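You operate a simulated robot arm through the tools that you are given. There is no shell and no other tool. Be economical: measure what you need, move in short steps, check, and stop when the job is done.

Carry out the task below with a simulated two-armed robot. There is one attempt and no reset: what you move stays moved.

TASK
Couple the red hose end to rig three, start the pump and set the slip's flow.
Fine: open the red valve before the start; press PUMP, then the green button; set the flow by the blue valve.

Only the result counts: the job must be done as asked and must still hold three seconds after the hand-in. Knocking over, shifting, dropping, spilling or breaking anything else fails it.

THE ROBOT
Two 7-joint arms with two-finger parallel grippers on one trunk, on a base that drives. Base frame: it is fixed to the floor where the robot stands at the start and does not move with it; the origin is under the middle of the robot, x ahead of it, y to its left, z up. Units: m, rad, N and s.
The left shoulder is at the start at [0.07, 0.134, 1.301], the right one opposite. Places, roughly: black valve handle of rig three [0.5, 0.1, 0.9]; blue valve handle of rig four [0.5, -1.2, 1.3]; blue valve handle of rig one [0.1, 2.7, 1.3]; blue valve handle of rig two [0.5, 1.6, 1.3]; cool key of rig three [0.7, 0.4, 1.3]; green button of rig three [0.6, 0.4, 1.3]; green valve handle of rig three [0.6, 0.2, 1.1]; grey valve handle of rig three [0.6, 0, 1.5]; heat key of rig three [0.7, 0.5, 1.3]; leak key of rig three [0.7, 0.5, 1.3]; pump key of rig three [0.7, 0.6, 1.3]; red valve handle of rig four [0.5, -1.4, 1.3]; red valve handle of rig one [0.2, 2.5, 1.3]; red valve handle of rig three [0.5, -0.1, 1.3]; red valve handle of rig two [0.5, 1.3, 1.3]; red-ringed hose end (6x6x15 cm) [0.5, -0.2, 1.1]. Payload 1.57 kg a hand.
The TCP of each hand is the grasp point between the finger pads, 0.03 m short of the fingertips. In the tool frame z runs along the fingers and y along their closing line. The gripper opens to 0.08 m. The fingers are 0.017 m wide and 0.012 m thick; the gripper's body (0.04 by 0.082 m) begins 0.08 m behind the TCP.
Orientation is told as [roll, pitch, yaw] about the base's x, y, z axes, in that order, counted from this pose: with the fingers straight down and closing along the base's y, the tool's x points along the base's -x, its y along +y and its z along -z.

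THE INTERFACE
- The arms move only by the tool jog_arm. It takes "left_increments", "right_increments" or both (then of equal length, played together; a hand with none holds still); each is a list of rows, each a list of 2 entries, a list of its own where there are three numbers: the shift along the tool's x, y, z in m, then the turn, a rotation vector about the tool's x, y, z in rad. In form: [[[dx, dy, dz], [wx, wy, wz]], ...]. A call has 1 to 20 rows; each row is the pose to reach, as a shift and turn from the pose commanded when the call began, along the tool's axes at that moment. "left_gripper" and "right_gripper" are, for a hand that has rows, the opening in per cent of the stroke, from 0 (shut) to 100 (fully open), set as the call begins (left out, the last holds). Each row takes 0.2 s and may step no farther than 0.05 m and 0.15 rad from the row before; otherwise, or with a gripper value out of range, the whole call is refused. A pose out of reach is approached as far as the arm can. The call stops where the force on the tool passes 40 N (or 10 N more than at its start, if that is more) or the arm is blocked; 0.2 s more then pass. The fingers move at their own pace (about 0.153 m/s each) and stop on an object; they squeeze with about 32 N. The grip force told is the motor's: it shows also when the fingers shut on nothing. Time passes only in rows, and 0.2 s behind the last, so rows that repeat a pose let the fingers close. The reply holds the time, the measured pose of the TCP, the force on the tool along the base axes, the opening and the grip force, in the units named above and with some noise, with the torque about the TCP (base axes, N m) and any sound that the robot's microphone picked up.
- Cameras (640 x 400 px; columns grow to the right, rows downward): "scene" is now at [0.1408, 0.0129, 1.5351]; the picture's right is [0.16, -0.99, 0.00], its down [-0.54, -0.09, -0.84] and it looks along [0.83, 0.13, -0.54] (base axes); focal length 214 px, centre (320, 200). "left" rides on the left gripper at [0.072, 0.007, -0.122] in its tool frame; the picture's right is [-0.09, 1.00, 0.00], its down [-0.84, -0.08, -0.54] and it looks along [-0.54, -0.05, 0.84] (tool axes); focal length 238 px, centre (320, 200). "right" rides on the right gripper at [0.072, -0.007, -0.122] in its tool frame; the picture's right is [0.09, 1.00, 0.00], its down [-0.84, 0.08, -0.54] and it looks along [-0.54, 0.05, 0.84] (tool axes); focal length 238 px, centre (320, 200). There is no depth. A picture from a camera that has moved, and an enlarged one, comes with that camera's place and axes in the base frame and with its lens.
- get_image(camera): a new picture of that camera. No time passes.
- move_column(by): slides the trunk up (or, below 0, down) by that many m; the arms and the scene camera ride with it, the base frame stays. It gives what a move gives, with no picture.
- base_move(legs): drives the robot by 1 to 6 legs, each [ahead, left, turn to the left] in m, m and rad, along the robot's own axes; the way and the turn of a leg run together, so that a leg with both is an arc; at most 1.5 m and 3.142 rad a leg. The arms and the cameras ride along, it lands a little off, and it stops where it bumps. It gives what a move gives.
- aim_head(pan, tilt): turns the head with the scene camera to pan (to the left, within 1.501 rad either way) and tilt (down, from -0.506 to 1.204), counted from straight ahead of the robot. It gives what a move gives.
- close_up(camera, box): a new picture of the part [left, top, right, bottom] of that camera's present view, enlarged. No time passes.
- finish_job(): hands the job in; it is judged then, once.

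Work in short steps. Places have to be worked out from the pictures, the camera data and where the tool is seen: move nearer, look again, correct. Check each grasp and each placing, and mend what went wrong. You have 120 turns and 88 pictures in all, those below and enlarged ones among them. Open the grippers and draw the arms clear of the work before you hand the job in, unless the task says otherwise; then end with one line.

The tools are called as name(argument=value, ...) on one line, values as JSON. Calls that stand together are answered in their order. jog_arm: Moves the arms, as the interface text tells. Its arguments: {"type":"object","properties":{"left_increments":{"type":"array","items":{"type":"array"}},"left_gripper":{"type":"number"},"right_increments":{"type":"array","items":{"type":"array"}},"right_gripper":{"type":"number"}},"required":[]} The other tools are called the same way: move_column (by) slides the trunk up or down; base_move (legs) drives the base; aim_head (pan, tilt) turns the head that bears the scene camera; get_image (camera) takes a picture; close_up (camera, box) takes an enlarged picture of a part of a camera's view; finish_job () hands the job in.

At the start:

```text
time: 0.0
left_ee_pos: [0.3824, 0.364, 0.9988]
left_orientation: [-0.001, 0.001, 0.001]
left_contact_force: [0.2, -0.1, 0.2]
left_wrist_torque: [0.0, -0.02, 0.01]
left_opening: 0.08
left_grasp_force: 0.0
right_ee_pos: [0.3289, -0.0352, 1.0001]
right_orientation: [0.003, -0.001, -0.001]
right_contact_force: [0.7, 1.0, -0.8]
right_wrist_torque: [-0.01, -0.01, 0.0]
right_opening: 0.08
right_grasp_force: 0.1
trunk travel left (down, up): [-0.875, 0.065]
robot x, y, heading: [0.0025, -0.0027, 0.002]
head pan, tilt: [0.157, 0.576]
```

scene: 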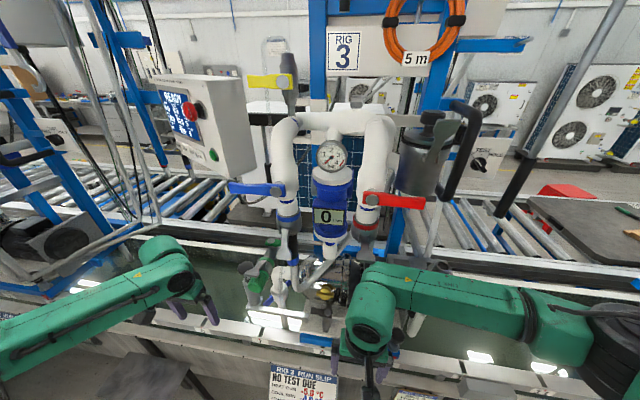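
right: 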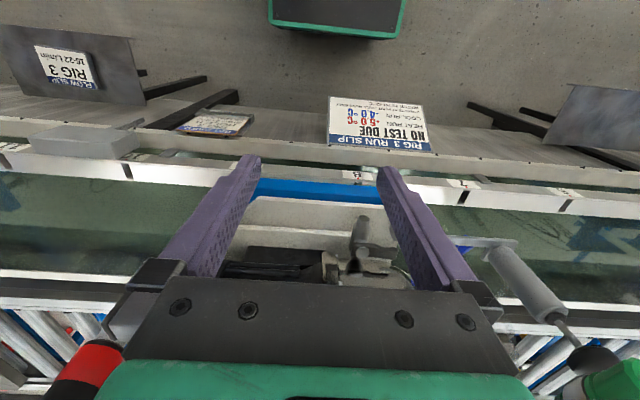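
left: 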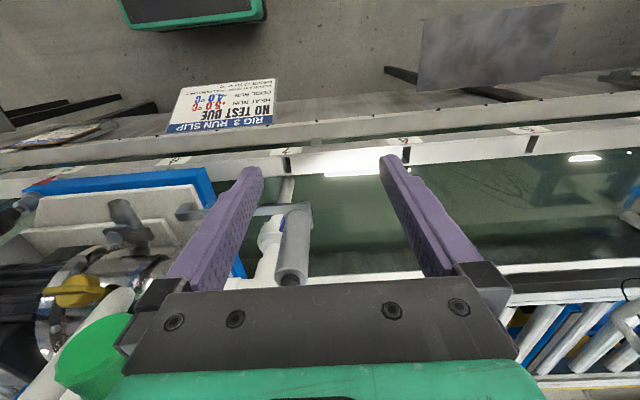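

The right camera shows a flow slip for rig 3 on the left and a run slip. I enlarge the slip and the rig to read them.

close_up(camera="right", box=[20, 30, 120, 100])

close_up(camera="scene", box=[220, 60, 500, 300])

close_up(camera="scene", box=[120, 60, 280, 200])

close_up(camera="right", box=[320, 90, 440, 160])

```text
5.71 times, centred on (70, 65) of right
camera zoom: at [0.256, -0.0408, 1.1229], right [-0.09, 1.0, 0.0], down [0.84, 0.08, 0.54], along [0.54, 0.05, -0.84], focal length 1362 px, centre (1749, 971)
```

zoom: 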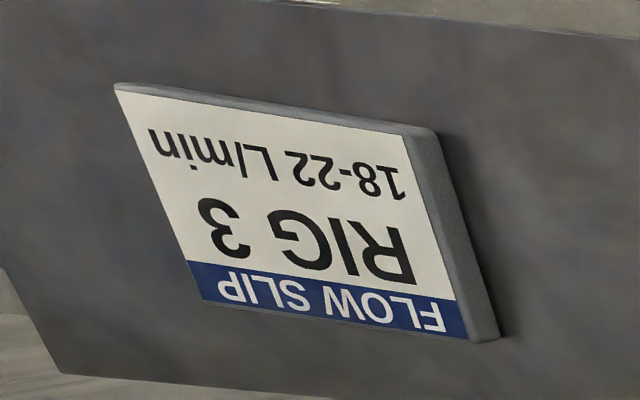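

```text
1.67 times, centred on (360, 180) of scene
camera zoom: at [0.1408, 0.0129, 1.5351], right [0.16, -0.99, 0.0], down [-0.54, -0.09, -0.84], along [0.83, 0.13, -0.54], focal length 358 px, centre (253, 233)
```

zoom: 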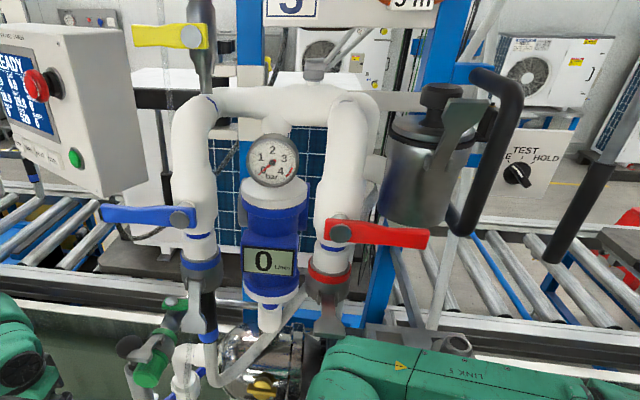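

```text
2.86 times, centred on (200, 130) of scene
camera zoom: at [0.1408, 0.0129, 1.5351], right [0.16, -0.99, 0.0], down [-0.54, -0.09, -0.84], along [0.83, 0.13, -0.54], focal length 613 px, centre (663, 400)
```

zoom: 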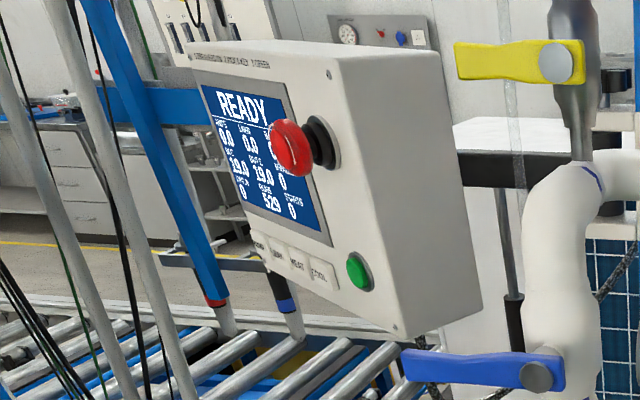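

```text
5.33 times, centred on (380, 125) of right
camera zoom: at [0.256, -0.0408, 1.1229], right [-0.09, 1.0, 0.0], down [0.84, 0.08, 0.54], along [0.54, 0.05, -0.84], focal length 1271 px, centre (0, 600)
```

zoom: 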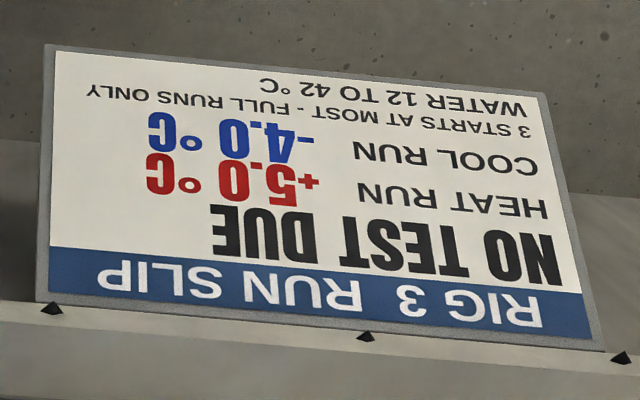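

The slip asks for 18–22 L/min, with no test due. Now I look for the hose end and the coupling by turning the head right and down.

aim_head(pan=-0.3, tilt=0.75)

close_up(camera="right", box=[0, 220, 280, 400])

close_up(camera="right", box=[160, 90, 260, 150])

get_image(camera="scene")

```text
time: 0.9
left_ee_pos: [0.3805, 0.3654, 1.0002]
left_orientation: [0.001, 0.001, 0.0]
left_contact_force: [0.5, -0.2, -0.9]
left_wrist_torque: [0.01, 0.01, -0.01]
left_opening: 0.0801
left_grasp_force: 0.2
right_ee_pos: [0.3281, -0.0327, 0.9997]
right_orientation: [0.001, -0.002, -0.002]
right_contact_force: [0.6, -0.3, -0.5]
right_wrist_torque: [-0.01, -0.01, 0.03]
right_opening: 0.0799
right_grasp_force: 0.1
trunk travel left (down, up): [-0.875, 0.065]
robot x, y, heading: [0.0014, 0.0014, -0.0]
head pan, tilt: [-0.3, 0.75]
```

```text
2.22 times, centred on (140, 310) of right
camera zoom: at [0.256, -0.0407, 1.1229], right [-0.09, 1.0, 0.0], down [0.84, 0.08, 0.54], along [0.54, 0.05, -0.84], focal length 530 px, centre (720, -44)
```

zoom: 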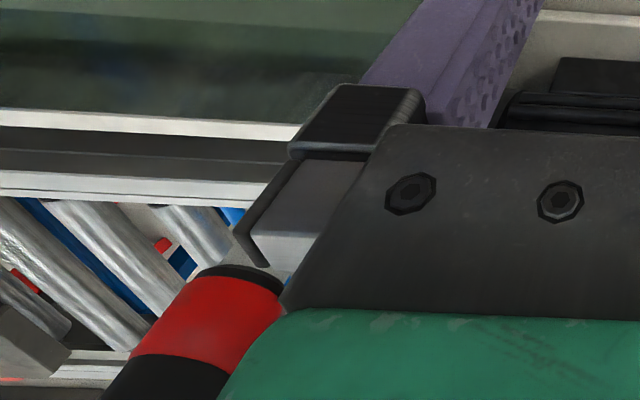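

```text
6.40 times, centred on (210, 120) of right
camera zoom: at [0.256, -0.0407, 1.1229], right [-0.09, 1.0, 0.0], down [0.84, 0.08, 0.54], along [0.54, 0.05, -0.84], focal length 1525 px, centre (1024, 712)
```

zoom: 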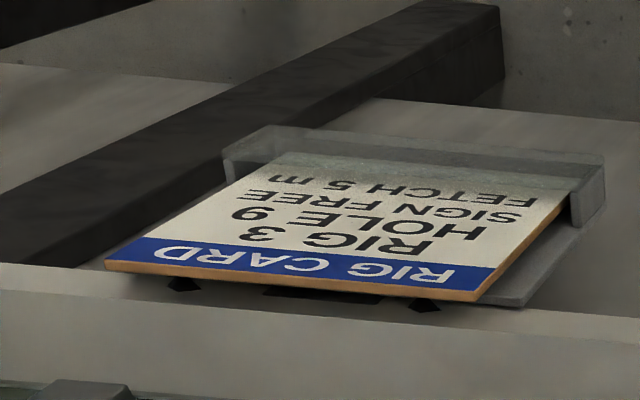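

```text
78 pictures are left
camera scene: at [0.132, -0.0254, 1.5201], right [-0.29, -0.96, 0.0], down [-0.65, 0.2, -0.73], along [0.7, -0.22, -0.68], focal length 214 px, centre (320, 200)
```

scene: 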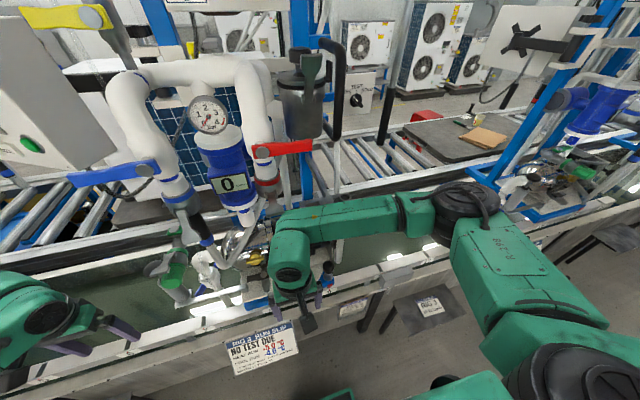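

The right arm hides the hose end. I draw it back and to the right to see.

jog_arm(right_increments=[[[0.045, 0, 0], [0, 0, 0]], [[0.09, 0, 0], [0, 0, 0]], [[0.12, -0.03, 0], [0, 0, 0]], [[0.12, -0.07, 0], [0, 0, 0]], [[0.12, -0.11, 0], [0, 0, 0]], [[0.12, -0.15, 0], [0, 0, 0]], [[0.12, -0.19, 0], [0, 0, 0]], [[0.12, -0.23, 0], [0, 0, 0]], [[0.12, -0.26, 0], [0, 0, 0]]])

get_image(camera="scene")

get_image(camera="right")

```text
time: 2.9
left_ee_pos: [0.3795, 0.3647, 1.001]
left_orientation: [-0.001, -0.004, 0.003]
left_contact_force: [-0.1, 0.5, 1.0]
left_wrist_torque: [-0.05, -0.05, 0.04]
left_opening: 0.0801
left_grasp_force: 0.0
right_ee_pos: [0.2068, -0.2886, 1.0001]
right_orientation: [0.002, -0.005, -0.001]
right_contact_force: [0.5, -0.9, 0.3]
right_wrist_torque: [0.02, -0.03, 0.01]
right_opening: 0.0799
right_grasp_force: 0.2
right hand out of reach, approached as far as the arm can: row 6, 7, 8
trunk travel left (down, up): [-0.875, 0.065]
robot x, y, heading: [-0.0007, -0.0033, 0.001]
head pan, tilt: [-0.3, 0.75]
```

```text
77 pictures are left
camera scene: at [0.1273, -0.0263, 1.5204], right [-0.3, -0.96, 0.0], down [-0.65, 0.2, -0.73], along [0.7, -0.22, -0.68], focal length 214 px, centre (320, 200)
```

scene: 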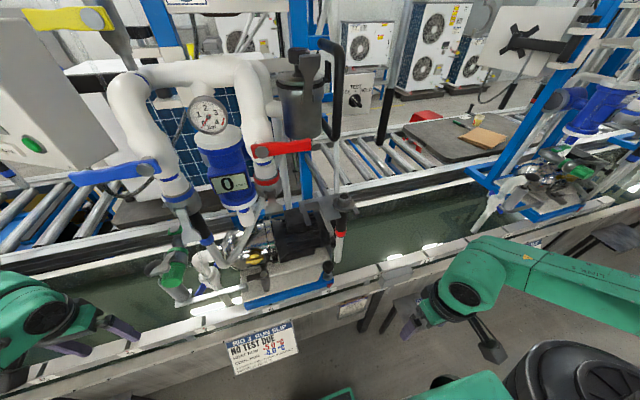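

```text
76 pictures are left
camera right: at [0.134, -0.2964, 1.1225], right [-0.09, 1.0, 0.0], down [0.83, 0.08, 0.55], along [0.54, 0.05, -0.84], focal length 238 px, centre (320, 200)
```

right: 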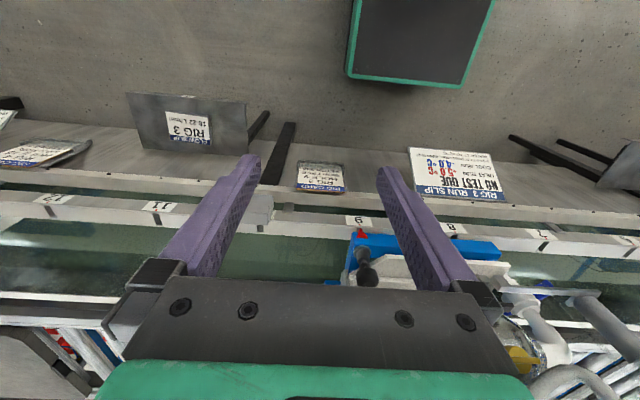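

Now the hose end shows near scene (340, 210). I enlarge that area.

close_up(camera="scene", box=[220, 120, 380, 220])

close_up(camera="scene", box=[220, 190, 380, 290])

```text
4.00 times, centred on (300, 170) of scene
camera zoom: at [0.1273, -0.0263, 1.5204], right [-0.3, -0.96, 0.0], down [-0.65, 0.2, -0.73], along [0.7, -0.22, -0.68], focal length 858 px, centre (400, 320)
```

zoom: 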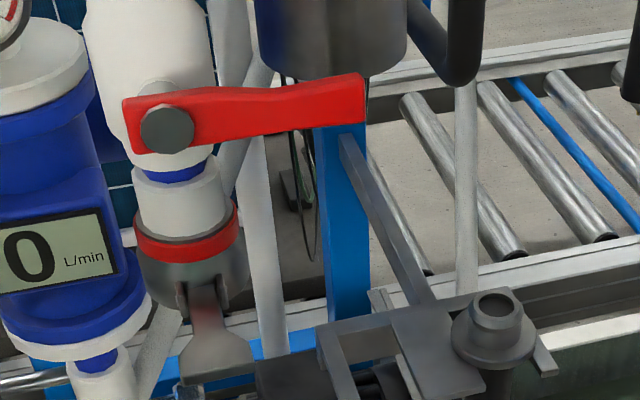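

```text
4.00 times, centred on (300, 240) of scene
camera zoom: at [0.1273, -0.0263, 1.5204], right [-0.3, -0.96, 0.0], down [-0.65, 0.2, -0.73], along [0.7, -0.22, -0.68], focal length 858 px, centre (400, 40)
```

zoom: 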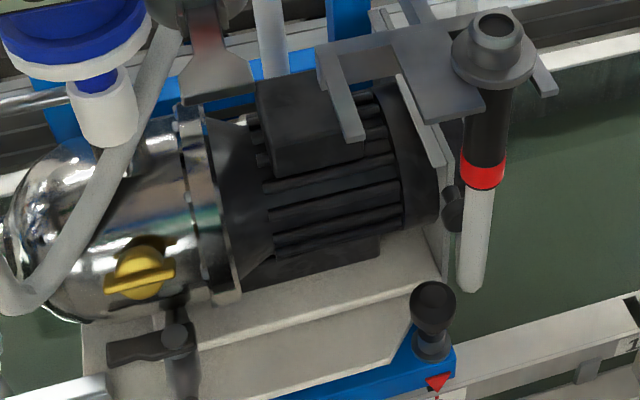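

The hose end stands in a forked holder, and the red coupler with its lever hangs under the red valve. I turn the right hand so that its fingers point forward; its camera will then look up at the coupler.

jog_arm(right_increments=[[[-0.015, 0, -0.01], [0, -0.14, 0]], [[-0.03, 0, -0.02], [0, -0.28, 0]], [[-0.045, 0, -0.03], [0, -0.42, 0]], [[-0.06, 0, -0.04], [0, -0.56, 0]], [[-0.075, 0, -0.05], [0, -0.7, 0]], [[-0.09, 0, -0.06], [0, -0.84, 0]], [[-0.105, 0, -0.07], [0, -0.98, 0]], [[-0.12, 0, -0.08], [0, -1.12, 0]], [[-0.13, 0, -0.09], [0, -1.26, 0]], [[-0.14, 0, -0.1], [0, -1.4, 0]], [[-0.15, 0, -0.1], [0, -1.54, 0]], [[-0.15, 0, -0.1], [0, -1.57, 0]]])

get_image(camera="right")

get_image(camera="scene")

```text
time: 5.5
left_ee_pos: [0.3803, 0.3644, 1.0003]
left_orientation: [0.001, -0.001, 0.0]
left_contact_force: [-0.7, 0.0, 0.0]
left_wrist_torque: [-0.02, -0.02, 0.03]
left_opening: 0.0799
left_grasp_force: 0.1
right_ee_pos: [0.4022, -0.3265, 1.111]
right_orientation: [0.13, -1.559, -0.115]
right_contact_force: [1.0, 0.1, -0.2]
right_wrist_torque: [-0.02, -0.03, 0.03]
right_opening: 0.08
right_grasp_force: 0.0
right hand out of reach, approached as far as the arm can: row 2, 3, 4, 5, 6, 7, 8, 9, 10, 11, 12
trunk travel left (down, up): [-0.875, 0.065]
robot x, y, heading: [0.001, -0.0011, 0.003]
head pan, tilt: [-0.3, 0.75]
```

```text
73 pictures are left
camera right: at [0.279, -0.3354, 1.0412], right [-0.02, 1.0, -0.09], down [-0.53, 0.07, 0.84], along [0.85, 0.06, 0.53], focal length 238 px, centre (320, 200)
```

right: 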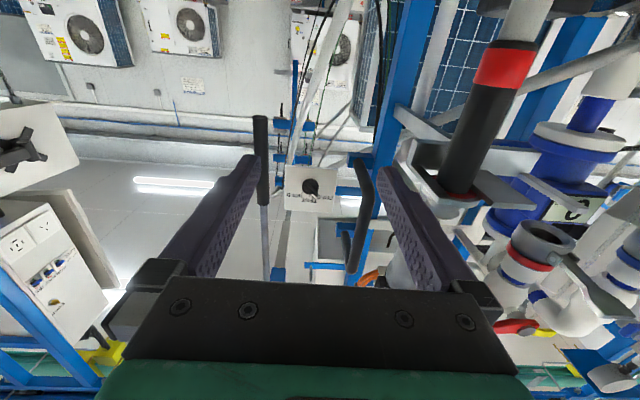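

```text
72 pictures are left
camera scene: at [0.1317, -0.0255, 1.5201], right [-0.3, -0.96, 0.0], down [-0.65, 0.2, -0.73], along [0.7, -0.22, -0.68], focal length 214 px, centre (320, 200)
```

scene: 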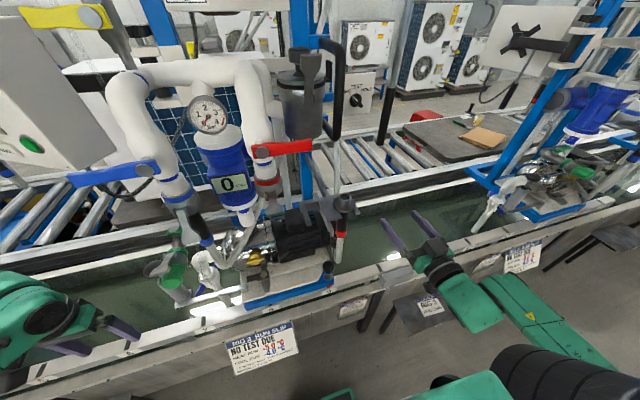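

The right camera shows the hose end in its fork and the open coupler from below. I enlarge both.

close_up(camera="right", box=[480, 180, 640, 360])

close_up(camera="right", box=[370, 0, 600, 240])

```text
2.22 times, centred on (560, 270) of right
camera zoom: at [0.279, -0.3354, 1.0412], right [-0.02, 1.0, -0.09], down [-0.53, 0.07, 0.84], along [0.85, 0.06, 0.53], focal length 530 px, centre (-213, 44)
```

zoom: 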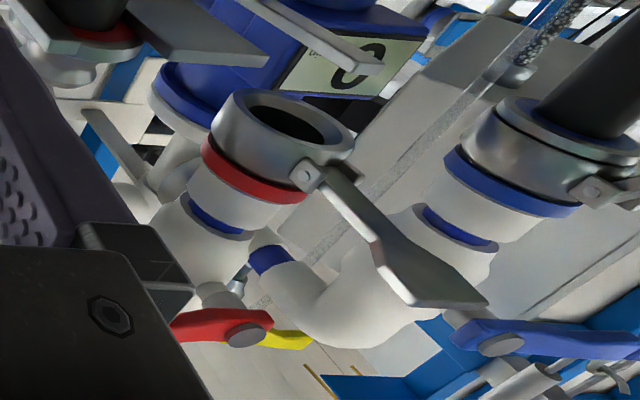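

```text
1.67 times, centred on (485, 120) of right
camera zoom: at [0.279, -0.3354, 1.0412], right [-0.02, 1.0, -0.09], down [-0.53, 0.07, 0.84], along [0.85, 0.06, 0.53], focal length 397 px, centre (45, 333)
```

zoom: 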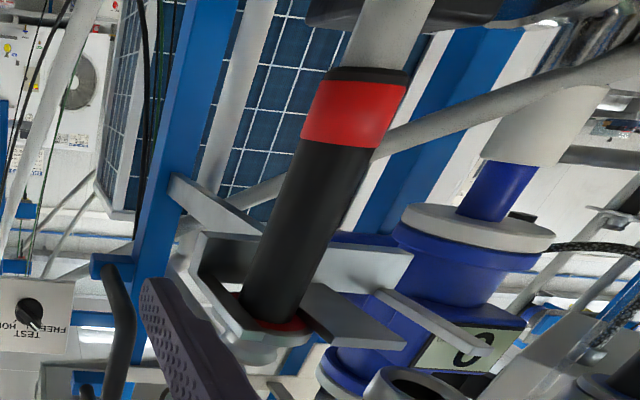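

I place the hose end's axis at about (0.477, -0.193), spanning z 1.03–1.18, and the coupler mouth at (0.503, -0.031, 1.213). The coupler's lever juts toward the robot at z≈1.235. I move the right hand low in front of the hose body, pitched slightly up, so the lever can later swing clear of it.

jog_arm(right_increments=[[[0.01, 0.02, 0], [0, -0.1, 0]], [[0.02, 0.04, 0], [0, -0.2, 0]], [[0.03, 0.06, 0], [0, -0.25, 0]]])

get_image(camera="right")

```text
time: 6.3
left_ee_pos: [0.381, 0.3652, 0.9998]
left_orientation: [0.0, -0.003, 0.002]
left_contact_force: [-0.6, -0.3, -0.3]
left_wrist_torque: [-0.04, 0.0, -0.01]
left_opening: 0.0801
left_grasp_force: 0.2
right_ee_pos: [0.4281, -0.3505, 1.1263]
right_orientation: [-3.112, -1.344, -3.14]
right_contact_force: [0.2, -0.8, -0.3]
right_wrist_torque: [-0.01, 0.03, -0.03]
right_opening: 0.0803
right_grasp_force: 0.1
right hand out of reach, approached as far as the arm can: row 1, 2, 3
trunk travel left (down, up): [-0.875, 0.065]
robot x, y, heading: [-0.0002, 0.0034, -0.006]
head pan, tilt: [-0.3, 0.75]
```

```text
69 pictures are left
camera right: at [0.3243, -0.3618, 1.0286], right [-0.01, 1.0, -0.1], down [-0.72, 0.06, 0.69], along [0.7, 0.08, 0.71], focal length 238 px, centre (320, 200)
```

right: 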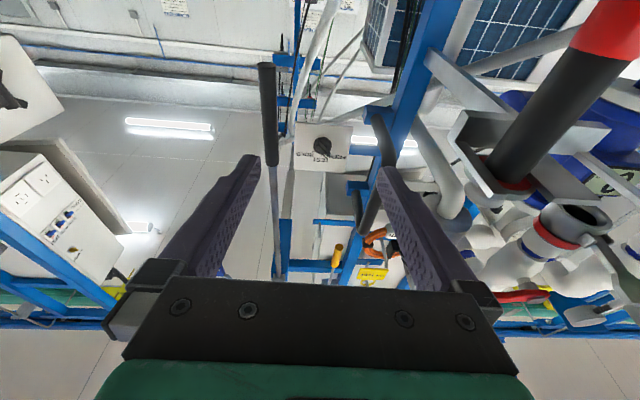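

The pose is too close to the shoulder for this arm. I back the base by 0.15 m so that the work sits farther out.

base_move(legs=[[-0.15, 0, 0]])

jog_arm(right_increments=[[[0.0, 0.01, 0], [0, 0, 0]]])

```text
time: 7.7
left_ee_pos: [0.2371, 0.3658, 0.9996]
left_orientation: [0.0, 0.002, 0.002]
left_contact_force: [-0.5, 1.2, -0.3]
left_wrist_torque: [0.01, 0.03, -0.01]
left_opening: 0.0801
left_grasp_force: 0.0
right_ee_pos: [0.2835, -0.3496, 1.124]
right_orientation: [-3.115, -1.349, -3.135]
right_contact_force: [0.1, 0.5, -0.6]
right_wrist_torque: [0.0, 0.0, -0.01]
right_opening: 0.0801
right_grasp_force: 0.1
trunk travel left (down, up): [-0.875, 0.065]
robot x, y, heading: [-0.1465, -0.0012, 0.002]
head pan, tilt: [-0.3, 0.75]
```

```text
time: 8.1
left_ee_pos: [0.2342, 0.365, 0.9997]
left_orientation: [0.001, -0.001, 0.001]
left_contact_force: [-0.7, 0.9, -0.3]
left_wrist_torque: [0.02, 0.0, -0.01]
left_opening: 0.0799
left_grasp_force: 0.1
right_ee_pos: [0.2811, -0.3446, 1.1281]
right_orientation: [-3.109, -1.349, -3.136]
right_contact_force: [-0.1, 0.5, -0.3]
right_wrist_torque: [0.01, 0.01, 0.02]
right_opening: 0.0803
right_grasp_force: 0.1
right hand out of reach, approached as far as the arm can: row 1
trunk travel left (down, up): [-0.875, 0.065]
robot x, y, heading: [-0.1449, -0.0024, 0.001]
head pan, tilt: [-0.3, 0.75]
```

The hand is now pitched up by 0.22 rad at (0.281, -0.345, 1.128). I move to the pre-grasp at about (0.39, -0.193, 1.055), in front of the hose.

jog_arm(right_increments=[[[0.02, 0.0, 0.03], [0, 0, 0]], [[0.04, 0.02, 0.06], [0, 0, 0]], [[0.06, 0.05, 0.08], [0, 0, 0]], [[0.08, 0.08, 0.09], [0, 0, 0]], [[0.096, 0.11, 0.09], [0, 0, 0]], [[0.096, 0.14, 0.09], [0, 0, 0]], [[0.096, 0.152, 0.09], [0, 0, 0]]])

get_image(camera="right")

aim_head(pan=-0.2, tilt=0.65)

get_image(camera="scene")

```text
time: 9.7
left_ee_pos: [0.234, 0.3651, 1.0006]
left_orientation: [-0.001, 0.0, 0.002]
left_contact_force: [-0.7, 0.6, 1.1]
left_wrist_torque: [-0.02, 0.0, -0.01]
left_opening: 0.08
left_grasp_force: 0.1
right_ee_pos: [0.302, -0.3385, 1.1505]
right_orientation: [-3.115, -1.348, -3.134]
right_contact_force: [-0.4, 0.7, -0.3]
right_wrist_torque: [0.01, 0.0, -0.03]
right_opening: 0.0801
right_grasp_force: 0.1
right hand out of reach, approached as far as the arm can: row 1, 2, 3, 4, 5, 6, 7
trunk travel left (down, up): [-0.875, 0.065]
robot x, y, heading: [-0.1441, 0.0018, -0.001]
head pan, tilt: [-0.3, 0.75]
```

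```text
68 pictures are left
camera right: at [0.1986, -0.3504, 1.0541], right [-0.01, 1.0, -0.1], down [-0.72, 0.06, 0.7], along [0.7, 0.08, 0.71], focal length 238 px, centre (320, 200)
```

right: 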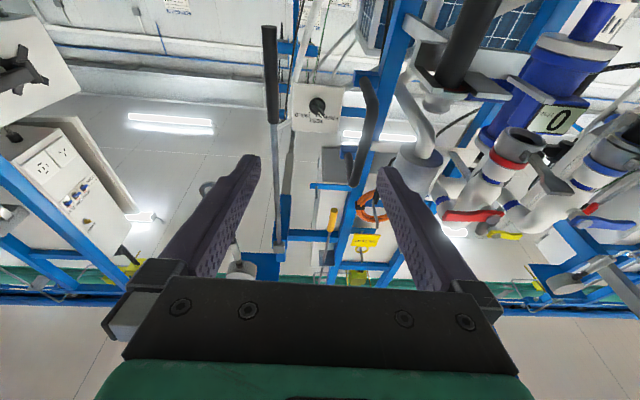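

```text
time: 10.3
left_ee_pos: [0.2341, 0.3664, 1.0002]
left_orientation: [0.0, 0.001, 0.002]
left_contact_force: [0.1, 0.3, 0.3]
left_wrist_torque: [0.0, -0.02, -0.01]
left_opening: 0.0798
left_grasp_force: 0.0
right_ee_pos: [0.3026, -0.3396, 1.15]
right_orientation: [-3.116, -1.348, -3.136]
right_contact_force: [0.8, -0.6, -0.8]
right_wrist_torque: [0.0, -0.01, 0.01]
right_opening: 0.08
right_grasp_force: 0.0
trunk travel left (down, up): [-0.875, 0.065]
robot x, y, heading: [-0.1484, -0.0001, 0.002]
head pan, tilt: [-0.201, 0.649]
```

```text
67 pictures are left
camera scene: at [-0.0083, -0.0184, 1.5286], right [-0.2, -0.98, 0.0], down [-0.59, 0.12, -0.8], along [0.78, -0.16, -0.6], focal length 214 px, centre (320, 200)
```

scene: 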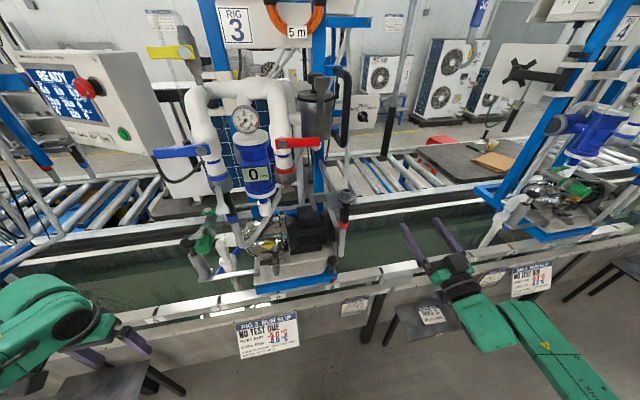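

The arm runs into a wrist limit because the shoulder is far above the target. I raise and turn the left hand forward first, so it stays clear, and then lower the trunk.

jog_arm(left_increments=[[[0, 0, -0.03], [0, -0.14, 0]], [[0, 0, -0.06], [0, -0.28, 0]], [[0, 0, -0.09], [0, -0.42, 0]], [[-0.01, 0, -0.12], [0, -0.56, 0]], [[-0.02, 0, -0.15], [0, -0.7, 0]], [[-0.03, 0, -0.18], [0, -0.84, 0]], [[-0.04, 0, -0.2], [0, -0.98, 0]], [[-0.05, 0, -0.22], [0, -1.12, 0]], [[-0.06, 0, -0.24], [0, -1.26, 0]], [[-0.07, 0, -0.25], [0, -1.4, 0]], [[-0.07, 0, -0.25], [0, -1.54, 0]], [[-0.07, 0, -0.25], [0, -1.57, 0]]])

move_column(by=-0.15)

jog_arm(right_increments=[[[0.0, 0.02, 0.03], [0, 0.1, 0]], [[0.0, 0.04, 0.05], [0, 0.2, 0]], [[0.0, 0.06, 0.05], [0, 0.2, 0]]])

```text
time: 12.9
left_ee_pos: [0.3041, 0.3643, 1.2495]
left_orientation: [1.415, -1.57, -1.414]
left_contact_force: [-0.6, -0.3, -0.4]
left_wrist_torque: [0.02, 0.02, 0.02]
left_opening: 0.08
left_grasp_force: 0.1
right_ee_pos: [0.3011, -0.3402, 1.1511]
right_orientation: [-3.116, -1.347, -3.133]
right_contact_force: [0.0, -0.1, 0.2]
right_wrist_torque: [0.03, -0.02, -0.02]
right_opening: 0.0801
right_grasp_force: 0.1
trunk travel left (down, up): [-0.875, 0.065]
robot x, y, heading: [-0.1469, 0.0017, 0.0]
head pan, tilt: [-0.201, 0.649]
```

```text
time: 14.7
left_ee_pos: [0.3055, 0.3649, 1.0993]
left_orientation: [0.274, -1.571, -0.274]
left_contact_force: [0.1, 0.4, -0.2]
left_wrist_torque: [-0.01, -0.01, -0.04]
left_opening: 0.08
left_grasp_force: 0.0
right_ee_pos: [0.3015, -0.339, 1.0012]
right_orientation: [-3.113, -1.347, -3.134]
right_contact_force: [0.3, 0.6, -0.3]
right_wrist_torque: [-0.04, -0.02, 0.0]
right_opening: 0.08
right_grasp_force: 0.3
trunk travel left (down, up): [-0.725, 0.215]
robot x, y, heading: [-0.1454, -0.0011, -0.004]
head pan, tilt: [-0.201, 0.649]
```

```text
time: 15.5
left_ee_pos: [0.3035, 0.3654, 1.0999]
left_orientation: [-2.132, -1.571, 2.135]
left_contact_force: [-0.1, 0.4, 0.7]
left_wrist_torque: [0.03, 0.0, -0.01]
left_opening: 0.0802
left_grasp_force: 0.1
right_ee_pos: [0.3283, -0.2978, 1.0273]
right_orientation: [-2.862, -1.547, 2.896]
right_contact_force: [0.3, 0.0, 0.0]
right_wrist_torque: [-0.03, 0.03, 0.0]
right_opening: 0.0798
right_grasp_force: 0.2
right hand out of reach, approached as far as the arm can: row 1, 2, 3
trunk travel left (down, up): [-0.725, 0.215]
robot x, y, heading: [-0.1454, 0.0004, -0.001]
head pan, tilt: [-0.201, 0.649]
```

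Level now at (0.328, -0.298, 1.027). I try to shift left and forward from here.

jog_arm(right_increments=[[[-0.01, 0.02, 0.02], [0, 0, 0]], [[-0.02, 0.04, 0.04], [0, 0, 0]], [[-0.03, 0.07, 0.06], [0, 0, 0]], [[-0.03, 0.1, 0.06], [0, 0, 0]], [[-0.03, 0.105, 0.06], [0, 0, 0]]])

get_image(camera="right")

```text
time: 16.7
left_ee_pos: [0.3044, 0.366, 1.0991]
left_orientation: [0.095, -1.571, -0.09]
left_contact_force: [0.7, 1.3, -0.3]
left_wrist_torque: [0.01, -0.01, -0.01]
left_opening: 0.0799
left_grasp_force: 0.0
right_ee_pos: [0.3357, -0.2646, 1.0844]
right_orientation: [-2.884, -1.549, 2.922]
right_contact_force: [0.1, -0.1, 0.0]
right_wrist_torque: [-0.02, 0.01, -0.02]
right_opening: 0.08
right_grasp_force: 0.1
right hand out of reach, approached as far as the arm can: row 1, 2, 3, 4, 5
trunk travel left (down, up): [-0.725, 0.215]
robot x, y, heading: [-0.1482, -0.0004, -0.004]
head pan, tilt: [-0.201, 0.649]
```

```text
66 pictures are left
camera right: at [0.2164, -0.2757, 1.0097], right [-0.03, 0.99, -0.1], down [-0.56, 0.06, 0.82], along [0.83, 0.08, 0.56], focal length 238 px, centre (320, 200)
```

right: 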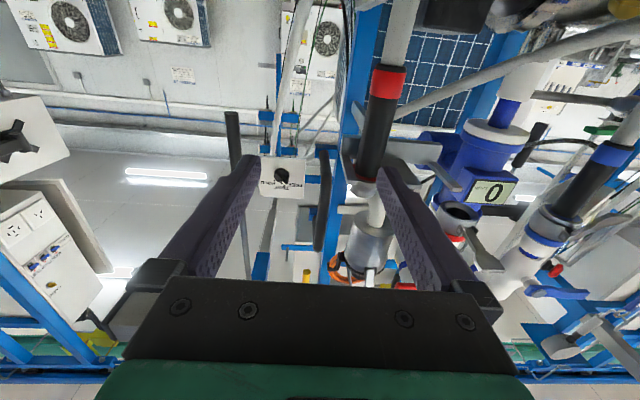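

The hand keeps rising instead of following. I test a plain forward step to see which direction is limited.

jog_arm(right_increments=[[[0, 0, 0.03], [0, 0, 0]], [[0, 0, 0.06], [0, 0, 0]]])

jog_arm(right_increments=[[[0, 0.03, 0.0], [0, 0, 0]], [[0, 0.06, 0.0], [0, 0, 0]]])

get_image(camera="scene")

```text
time: 17.3
left_ee_pos: [0.3041, 0.3661, 1.0996]
left_orientation: [0.11, -1.572, -0.106]
left_contact_force: [-0.5, 0.0, 0.5]
left_wrist_torque: [-0.02, 0.04, -0.03]
left_opening: 0.08
left_grasp_force: 0.0
right_ee_pos: [0.3625, -0.2817, 1.0973]
right_orientation: [-2.902, -1.547, 2.933]
right_contact_force: [-0.1, 0.6, 1.3]
right_wrist_torque: [0.01, 0.01, 0.0]
right_opening: 0.0798
right_grasp_force: 0.1
right hand out of reach, approached as far as the arm can: row 1, 2
trunk travel left (down, up): [-0.725, 0.215]
robot x, y, heading: [-0.1434, 0.0043, 0.003]
head pan, tilt: [-0.201, 0.649]
```

```text
time: 17.9
left_ee_pos: [0.3051, 0.3661, 1.0999]
left_orientation: [-1.141, -1.57, 1.144]
left_contact_force: [0.0, -0.2, -0.4]
left_wrist_torque: [-0.03, 0.01, 0.01]
left_opening: 0.0802
left_grasp_force: 0.1
right_ee_pos: [0.3372, -0.2432, 1.1173]
right_orientation: [-2.86, -1.548, 2.895]
right_contact_force: [-0.7, 0.4, 0.0]
right_wrist_torque: [0.0, 0.01, 0.01]
right_opening: 0.0801
right_grasp_force: 0.1
right hand out of reach, approached as far as the arm can: row 1, 2
trunk travel left (down, up): [-0.725, 0.215]
robot x, y, heading: [-0.1487, 0.0009, 0.002]
head pan, tilt: [-0.201, 0.649]
```

```text
65 pictures are left
camera scene: at [-0.0086, -0.0176, 1.3787], right [-0.2, -0.98, 0.0], down [-0.59, 0.12, -0.8], along [0.78, -0.16, -0.6], focal length 214 px, centre (320, 200)
```

scene: 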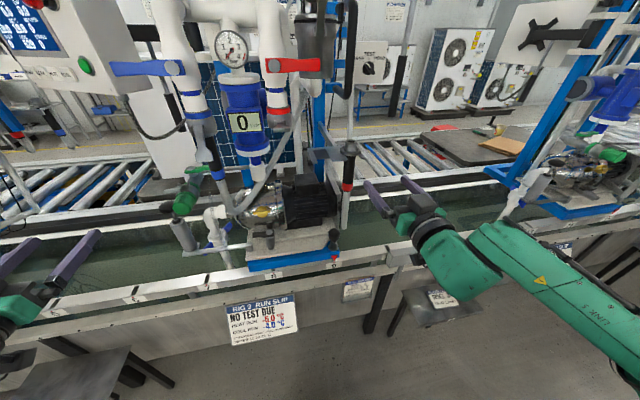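

The right arm is in an awkward configuration. I raise the trunk and return this hand to a pointing-down pose that mirrors the left's start, and then redo the turn the way the left did it without trouble.

move_column(by=0.15)

jog_arm(right_increments=[[[0.02, -0.01, -0.01], [0, 0.14, 0]], [[0.045, -0.02, -0.02], [0, 0.28, 0]], [[0.07, -0.03, -0.03], [0, 0.42, 0]], [[0.095, -0.04, -0.04], [0, 0.56, 0]], [[0.12, -0.05, -0.05], [0, 0.7, 0]], [[0.145, -0.06, -0.06], [0, 0.84, 0]], [[0.17, -0.07, -0.07], [0, 0.98, 0]], [[0.195, -0.08, -0.08], [0, 1.12, 0]], [[0.22, -0.09, -0.09], [0, 1.26, 0]], [[0.245, -0.1, -0.1], [0, 1.4, 0]], [[0.267, -0.1, -0.1], [0, 1.54, 0]], [[0.267, -0.1, -0.1], [0, 1.55, 0]]])

get_image(camera="scene")

```text
time: 19.6
left_ee_pos: [0.3043, 0.365, 1.2498]
left_orientation: [0.053, -1.57, -0.048]
left_contact_force: [0.2, 0.0, -0.4]
left_wrist_torque: [0.02, -0.03, 0.02]
left_opening: 0.0802
left_grasp_force: 0.0
right_ee_pos: [0.3381, -0.2448, 1.268]
right_orientation: [-2.871, -1.551, 2.904]
right_contact_force: [0.8, 0.4, -0.4]
right_wrist_torque: [0.03, 0.0, -0.01]
right_opening: 0.08
right_grasp_force: 0.1
trunk travel left (down, up): [-0.875, 0.065]
robot x, y, heading: [-0.1476, 0.0005, -0.001]
head pan, tilt: [-0.201, 0.649]
```

```text
time: 22.2
left_ee_pos: [0.3042, 0.3651, 1.2512]
left_orientation: [-0.635, -1.57, 0.636]
left_contact_force: [0.2, -0.1, -0.7]
left_wrist_torque: [0.0, -0.01, 0.0]
left_opening: 0.0799
left_grasp_force: 0.0
right_ee_pos: [0.2491, -0.3477, 0.9996]
right_orientation: [-0.006, -0.042, 0.035]
right_contact_force: [-0.4, 0.9, 0.1]
right_wrist_torque: [-0.01, -0.01, -0.05]
right_opening: 0.0798
right_grasp_force: 0.2
trunk travel left (down, up): [-0.875, 0.065]
robot x, y, heading: [-0.145, 0.0012, 0.003]
head pan, tilt: [-0.201, 0.649]
```

```text
64 pictures are left
camera scene: at [-0.0087, -0.0181, 1.5287], right [-0.2, -0.98, 0.0], down [-0.59, 0.12, -0.8], along [0.78, -0.16, -0.6], focal length 214 px, centre (320, 200)
```

scene: 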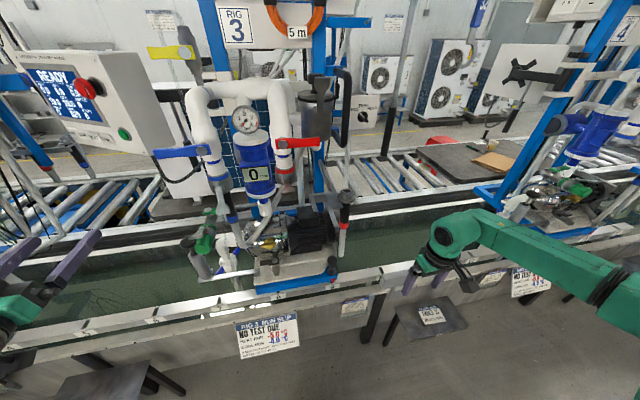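

Reached without limits. Now I mimic the left hand's turn: up 0.25 m while pitching forward.

jog_arm(right_increments=[[[0, 0, -0.03], [0, -0.14, 0]], [[0, 0, -0.06], [0, -0.28, 0]], [[0, 0, -0.09], [0, -0.42, 0]], [[-0.01, 0, -0.12], [0, -0.56, 0]], [[-0.02, 0, -0.15], [0, -0.7, 0]], [[-0.03, 0, -0.18], [0, -0.84, 0]], [[-0.04, 0, -0.2], [0, -0.98, 0]], [[-0.05, 0, -0.22], [0, -1.12, 0]], [[-0.06, 0, -0.24], [0, -1.26, 0]], [[-0.07, 0, -0.25], [0, -1.4, 0]], [[-0.07, 0, -0.25], [0, -1.5, 0]], [[-0.07, 0, -0.25], [0, -1.53, 0]]])

jog_arm(right_increments=[[[0.03, 0.0, 0.0], [0, 0, 0]], [[0.06, 0.02, 0.0], [0, 0, 0]], [[0.09, 0.04, 0.0], [0, 0, 0]]])

```text
time: 24.8
left_ee_pos: [0.3045, 0.3654, 1.2493]
left_orientation: [-0.486, -1.57, 0.49]
left_contact_force: [0.9, -0.2, 0.0]
left_wrist_torque: [-0.03, 0.0, -0.03]
left_opening: 0.08
left_grasp_force: 0.1
right_ee_pos: [0.3059, -0.3445, 1.2508]
right_orientation: [-2.126, -1.564, 2.162]
right_contact_force: [1.1, 0.0, 0.2]
right_wrist_torque: [0.01, 0.03, 0.01]
right_opening: 0.0796
right_grasp_force: 0.0
trunk travel left (down, up): [-0.875, 0.065]
robot x, y, heading: [-0.1472, 0.001, 0.002]
head pan, tilt: [-0.201, 0.649]
```

```text
time: 25.6
left_ee_pos: [0.3049, 0.3668, 1.2497]
left_orientation: [-1.081, -1.57, 1.083]
left_contact_force: [-0.3, 0.2, -0.1]
left_wrist_torque: [0.0, -0.02, -0.01]
left_opening: 0.0803
left_grasp_force: 0.1
right_ee_pos: [0.3048, -0.3029, 1.1604]
right_orientation: [-1.957, -1.562, 1.993]
right_contact_force: [0.2, 0.2, -0.3]
right_wrist_torque: [0.01, -0.01, -0.04]
right_opening: 0.08
right_grasp_force: 0.1
trunk travel left (down, up): [-0.875, 0.065]
robot x, y, heading: [-0.1428, -0.0032, 0.0]
head pan, tilt: [-0.201, 0.649]
```

The configuration is good now. I lower the trunk 0.1 m, which brings the hand to z≈1.06, then move left and forward to the pre-grasp.

move_column(by=-0.1)

jog_arm(right_increments=[[[0.0, 0.03, 0.02], [0, 0, 0]], [[0.0, 0.06, 0.04], [0, 0, 0]], [[0.0, 0.09, 0.06], [0, 0, 0]], [[0.0, 0.11, 0.07], [0, 0, 0]]])

get_image(camera="right")

get_image(camera="scene")

```text
time: 27.0
left_ee_pos: [0.3037, 0.3658, 1.1486]
left_orientation: [0.513, -1.572, -0.511]
left_contact_force: [0.0, -0.5, 0.1]
left_wrist_torque: [0.01, 0.02, -0.02]
left_opening: 0.0799
left_grasp_force: 0.0
right_ee_pos: [0.3042, -0.3037, 1.0612]
right_orientation: [-1.914, -1.563, 1.949]
right_contact_force: [-0.9, -0.9, 0.2]
right_wrist_torque: [0.0, -0.04, 0.01]
right_opening: 0.0802
right_grasp_force: 0.1
trunk travel left (down, up): [-0.775, 0.165]
robot x, y, heading: [-0.1484, 0.0018, 0.004]
head pan, tilt: [-0.201, 0.649]
```

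```text
time: 28.0
left_ee_pos: [0.3052, 0.3648, 1.1495]
left_orientation: [-0.438, -1.571, 0.441]
left_contact_force: [-0.3, -0.9, -0.3]
left_wrist_torque: [0.0, 0.02, 0.01]
left_opening: 0.0803
left_grasp_force: 0.1
right_ee_pos: [0.3134, -0.2649, 1.0925]
right_orientation: [-1.781, -1.563, 1.817]
right_contact_force: [-0.4, -0.1, -0.5]
right_wrist_torque: [-0.01, 0.01, 0.01]
right_opening: 0.0803
right_grasp_force: 0.0
right hand out of reach, approached as far as the arm can: row 1, 2, 3, 4
trunk travel left (down, up): [-0.775, 0.165]
robot x, y, heading: [-0.1445, 0.0021, 0.003]
head pan, tilt: [-0.201, 0.649]
```

```text
63 pictures are left
camera right: at [0.1923, -0.2769, 1.0221], right [-0.04, 0.99, -0.1], down [-0.55, 0.06, 0.84], along [0.84, 0.08, 0.54], focal length 238 px, centre (320, 200)
```

right: 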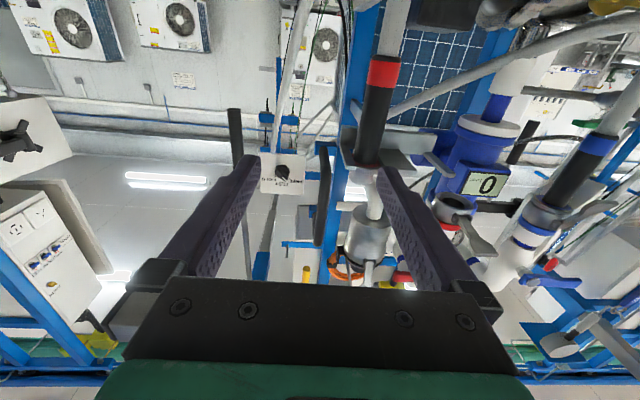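

```text
62 pictures are left
camera scene: at [-0.0083, -0.0179, 1.4286], right [-0.2, -0.98, 0.0], down [-0.59, 0.12, -0.8], along [0.78, -0.16, -0.6], focal length 214 px, centre (320, 200)
```

scene: 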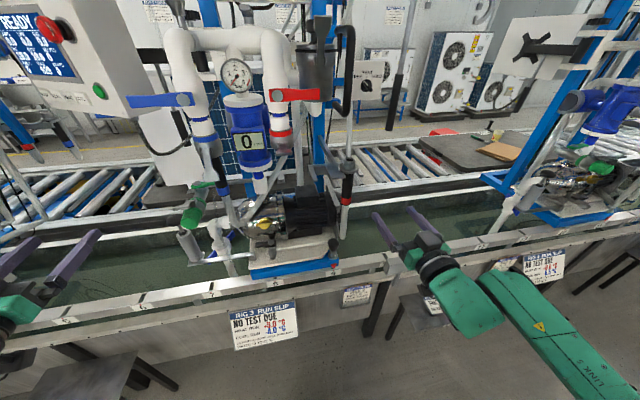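

Pointing straight ahead, the wrist hits its limit when moving inward. I yaw the fingers 0.5 rad to the left, in line with the forearm, which also keeps the palm out of the lever's swing; I also shift the base slightly left.

base_move(legs=[[0, 0.08, 0]])

jog_arm(right_increments=[[[0, 0, 0], [-0.14, 0, 0]], [[0, 0, 0], [-0.28, 0, 0]], [[0, 0, 0], [-0.42, 0, 0]], [[0, 0, 0], [-0.5, 0, 0]], [[0.02, 0, 0], [-0.5, 0, 0]], [[0.037, 0, 0], [-0.5, 0, 0]]])

```text
time: 29.0
left_ee_pos: [0.3049, 0.4412, 1.1499]
left_orientation: [1.393, -1.569, -1.39]
left_contact_force: [0.3, 0.0, 0.1]
left_wrist_torque: [-0.03, 0.01, 0.04]
left_opening: 0.0801
left_grasp_force: 0.1
right_ee_pos: [0.3147, -0.1892, 1.0922]
right_orientation: [-1.837, -1.565, 1.87]
right_contact_force: [0.0, -0.2, -0.8]
right_wrist_torque: [0.0, 0.0, 0.06]
right_opening: 0.0801
right_grasp_force: 0.2
trunk travel left (down, up): [-0.775, 0.165]
robot x, y, heading: [-0.1456, 0.0768, 0.003]
head pan, tilt: [-0.201, 0.649]
```

```text
time: 30.4
left_ee_pos: [0.3059, 0.4437, 1.1497]
left_orientation: [0.182, -1.572, -0.18]
left_contact_force: [-0.1, -0.4, 0.0]
left_wrist_torque: [0.03, -0.01, 0.03]
left_opening: 0.08
left_grasp_force: 0.0
right_ee_pos: [0.3135, -0.187, 1.0537]
right_orientation: [-1.282, -1.566, 1.817]
right_contact_force: [0.1, -0.4, 0.0]
right_wrist_torque: [0.02, -0.01, 0.02]
right_opening: 0.0801
right_grasp_force: 0.1
trunk travel left (down, up): [-0.775, 0.165]
robot x, y, heading: [-0.1475, 0.0777, 0.003]
head pan, tilt: [-0.201, 0.649]
```

Reach is fine with the yaw. I move to the pre-grasp 0.10 m behind the hose along the finger direction and look.

jog_arm(right_increments=[[[0, -0.03, 0.01], [0, 0, 0]], [[0, -0.06, 0.02], [0, 0, 0]], [[0, -0.088, 0.038], [0, 0, 0]]])

get_image(camera="right")

get_image(camera="scene")

```text
time: 31.2
left_ee_pos: [0.3058, 0.4441, 1.1484]
left_orientation: [0.203, -1.57, -0.201]
left_contact_force: [-0.4, 0.7, -0.5]
left_wrist_torque: [0.0, 0.02, 0.0]
left_opening: 0.0801
left_grasp_force: 0.0
right_ee_pos: [0.393, -0.2462, 1.0543]
right_orientation: [-1.042, -1.566, 1.578]
right_contact_force: [-0.2, -0.6, 0.3]
right_wrist_torque: [0.0, -0.01, 0.03]
right_opening: 0.08
right_grasp_force: 0.1
trunk travel left (down, up): [-0.775, 0.165]
robot x, y, heading: [-0.1465, 0.0777, 0.001]
head pan, tilt: [-0.201, 0.649]
```

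```text
61 pictures are left
camera right: at [0.2923, -0.3146, 0.9831], right [-0.51, 0.86, -0.1], down [-0.51, -0.21, 0.84], along [0.7, 0.48, 0.54], focal length 238 px, centre (320, 200)
```

right: 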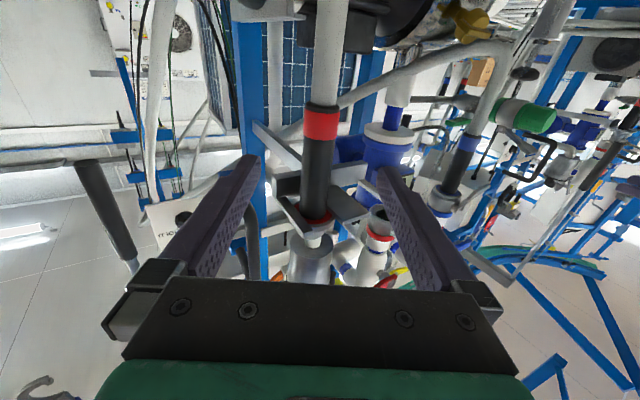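

```text
60 pictures are left
camera scene: at [-0.0072, 0.0594, 1.4285], right [-0.2, -0.98, 0.0], down [-0.59, 0.12, -0.8], along [0.78, -0.16, -0.61], focal length 214 px, centre (320, 200)
```

scene: 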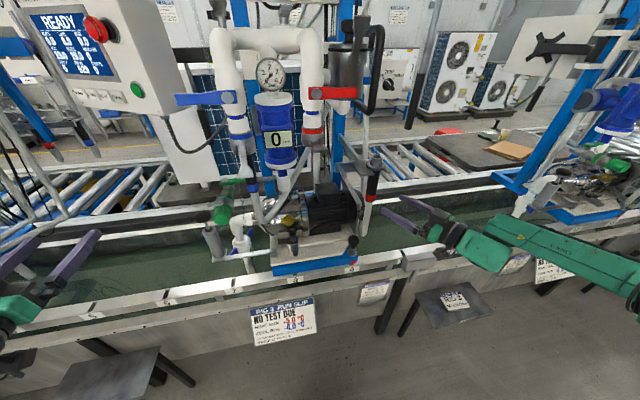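

The hose body is centred between the fingers, with the red ring at z≈1.04. I advance 0.095 m, about the body, and check before closing.

jog_arm(right_increments=[[[-0.004, 0, 0.03], [0, 0, 0]], [[-0.004, 0, 0.06], [0, 0, 0]], [[-0.004, 0, 0.095], [0, 0, 0]]])

get_image(camera="right")

```text
time: 32.0
left_ee_pos: [0.3062, 0.4445, 1.1477]
left_orientation: [-0.358, -1.571, 0.359]
left_contact_force: [0.5, 0.5, 0.3]
left_wrist_torque: [-0.04, -0.01, -0.05]
left_opening: 0.0804
left_grasp_force: 0.0
right_ee_pos: [0.474, -0.1955, 1.0579]
right_orientation: [-1.028, -1.565, 1.565]
right_contact_force: [0.1, -0.1, 0.1]
right_wrist_torque: [0.02, -0.04, -0.02]
right_opening: 0.0802
right_grasp_force: 0.0
trunk travel left (down, up): [-0.775, 0.165]
robot x, y, heading: [-0.1485, 0.0797, 0.005]
head pan, tilt: [-0.201, 0.649]
```

```text
59 pictures are left
camera right: at [0.3724, -0.2659, 0.9875], right [-0.51, 0.86, -0.1], down [-0.51, -0.2, 0.84], along [0.7, 0.48, 0.54], focal length 238 px, centre (320, 200)
```

right: 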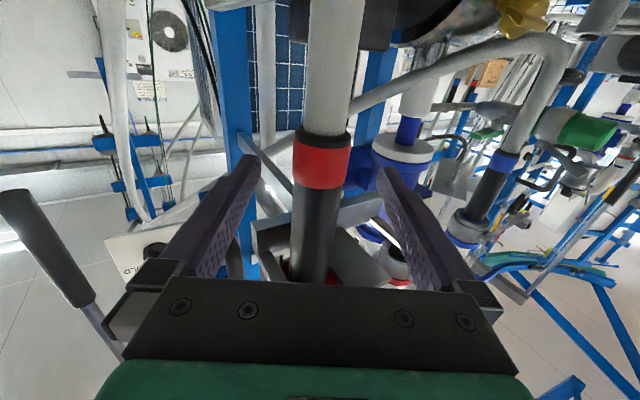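

The hose lies between the pads at the grasp point's image position (321, 191). I close the gripper.

jog_arm(right_increments=[[[0, 0, 0], [0, 0, 0]], [[0, 0, 0], [0, 0, 0]], [[0, 0, 0], [0, 0, 0]], [[0, 0, 0], [0, 0, 0]]], right_gripper=0)

get_image(camera="right")

```text
time: 33.0
left_ee_pos: [0.3033, 0.4423, 1.149]
left_orientation: [0.981, -1.57, -0.978]
left_contact_force: [-0.2, 0.6, 0.2]
left_wrist_torque: [-0.02, 0.01, -0.02]
left_opening: 0.0799
left_grasp_force: 0.1
right_ee_pos: [0.4731, -0.199, 1.06]
right_orientation: [-1.306, -1.565, 1.843]
right_contact_force: [1.3, -2.2, 0.7]
right_wrist_torque: [0.05, -0.04, -0.03]
right_opening: 0.0297
right_grasp_force: 32.6
trunk travel left (down, up): [-0.775, 0.165]
robot x, y, heading: [-0.1471, 0.0805, 0.003]
head pan, tilt: [-0.201, 0.649]
```

```text
58 pictures are left
camera right: at [0.3713, -0.267, 0.9879], right [-0.51, 0.86, -0.1], down [-0.51, -0.21, 0.84], along [0.7, 0.47, 0.54], focal length 238 px, centre (320, 200)
```

right: 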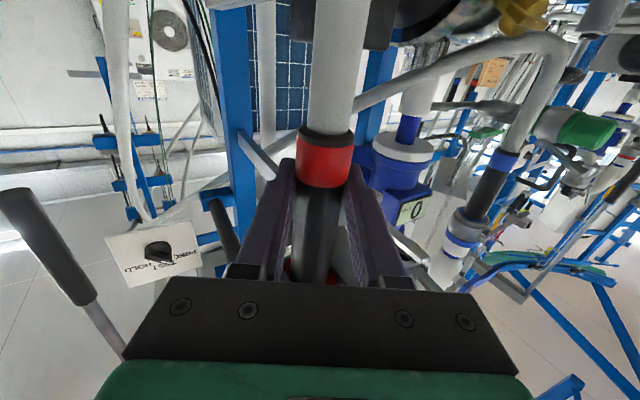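

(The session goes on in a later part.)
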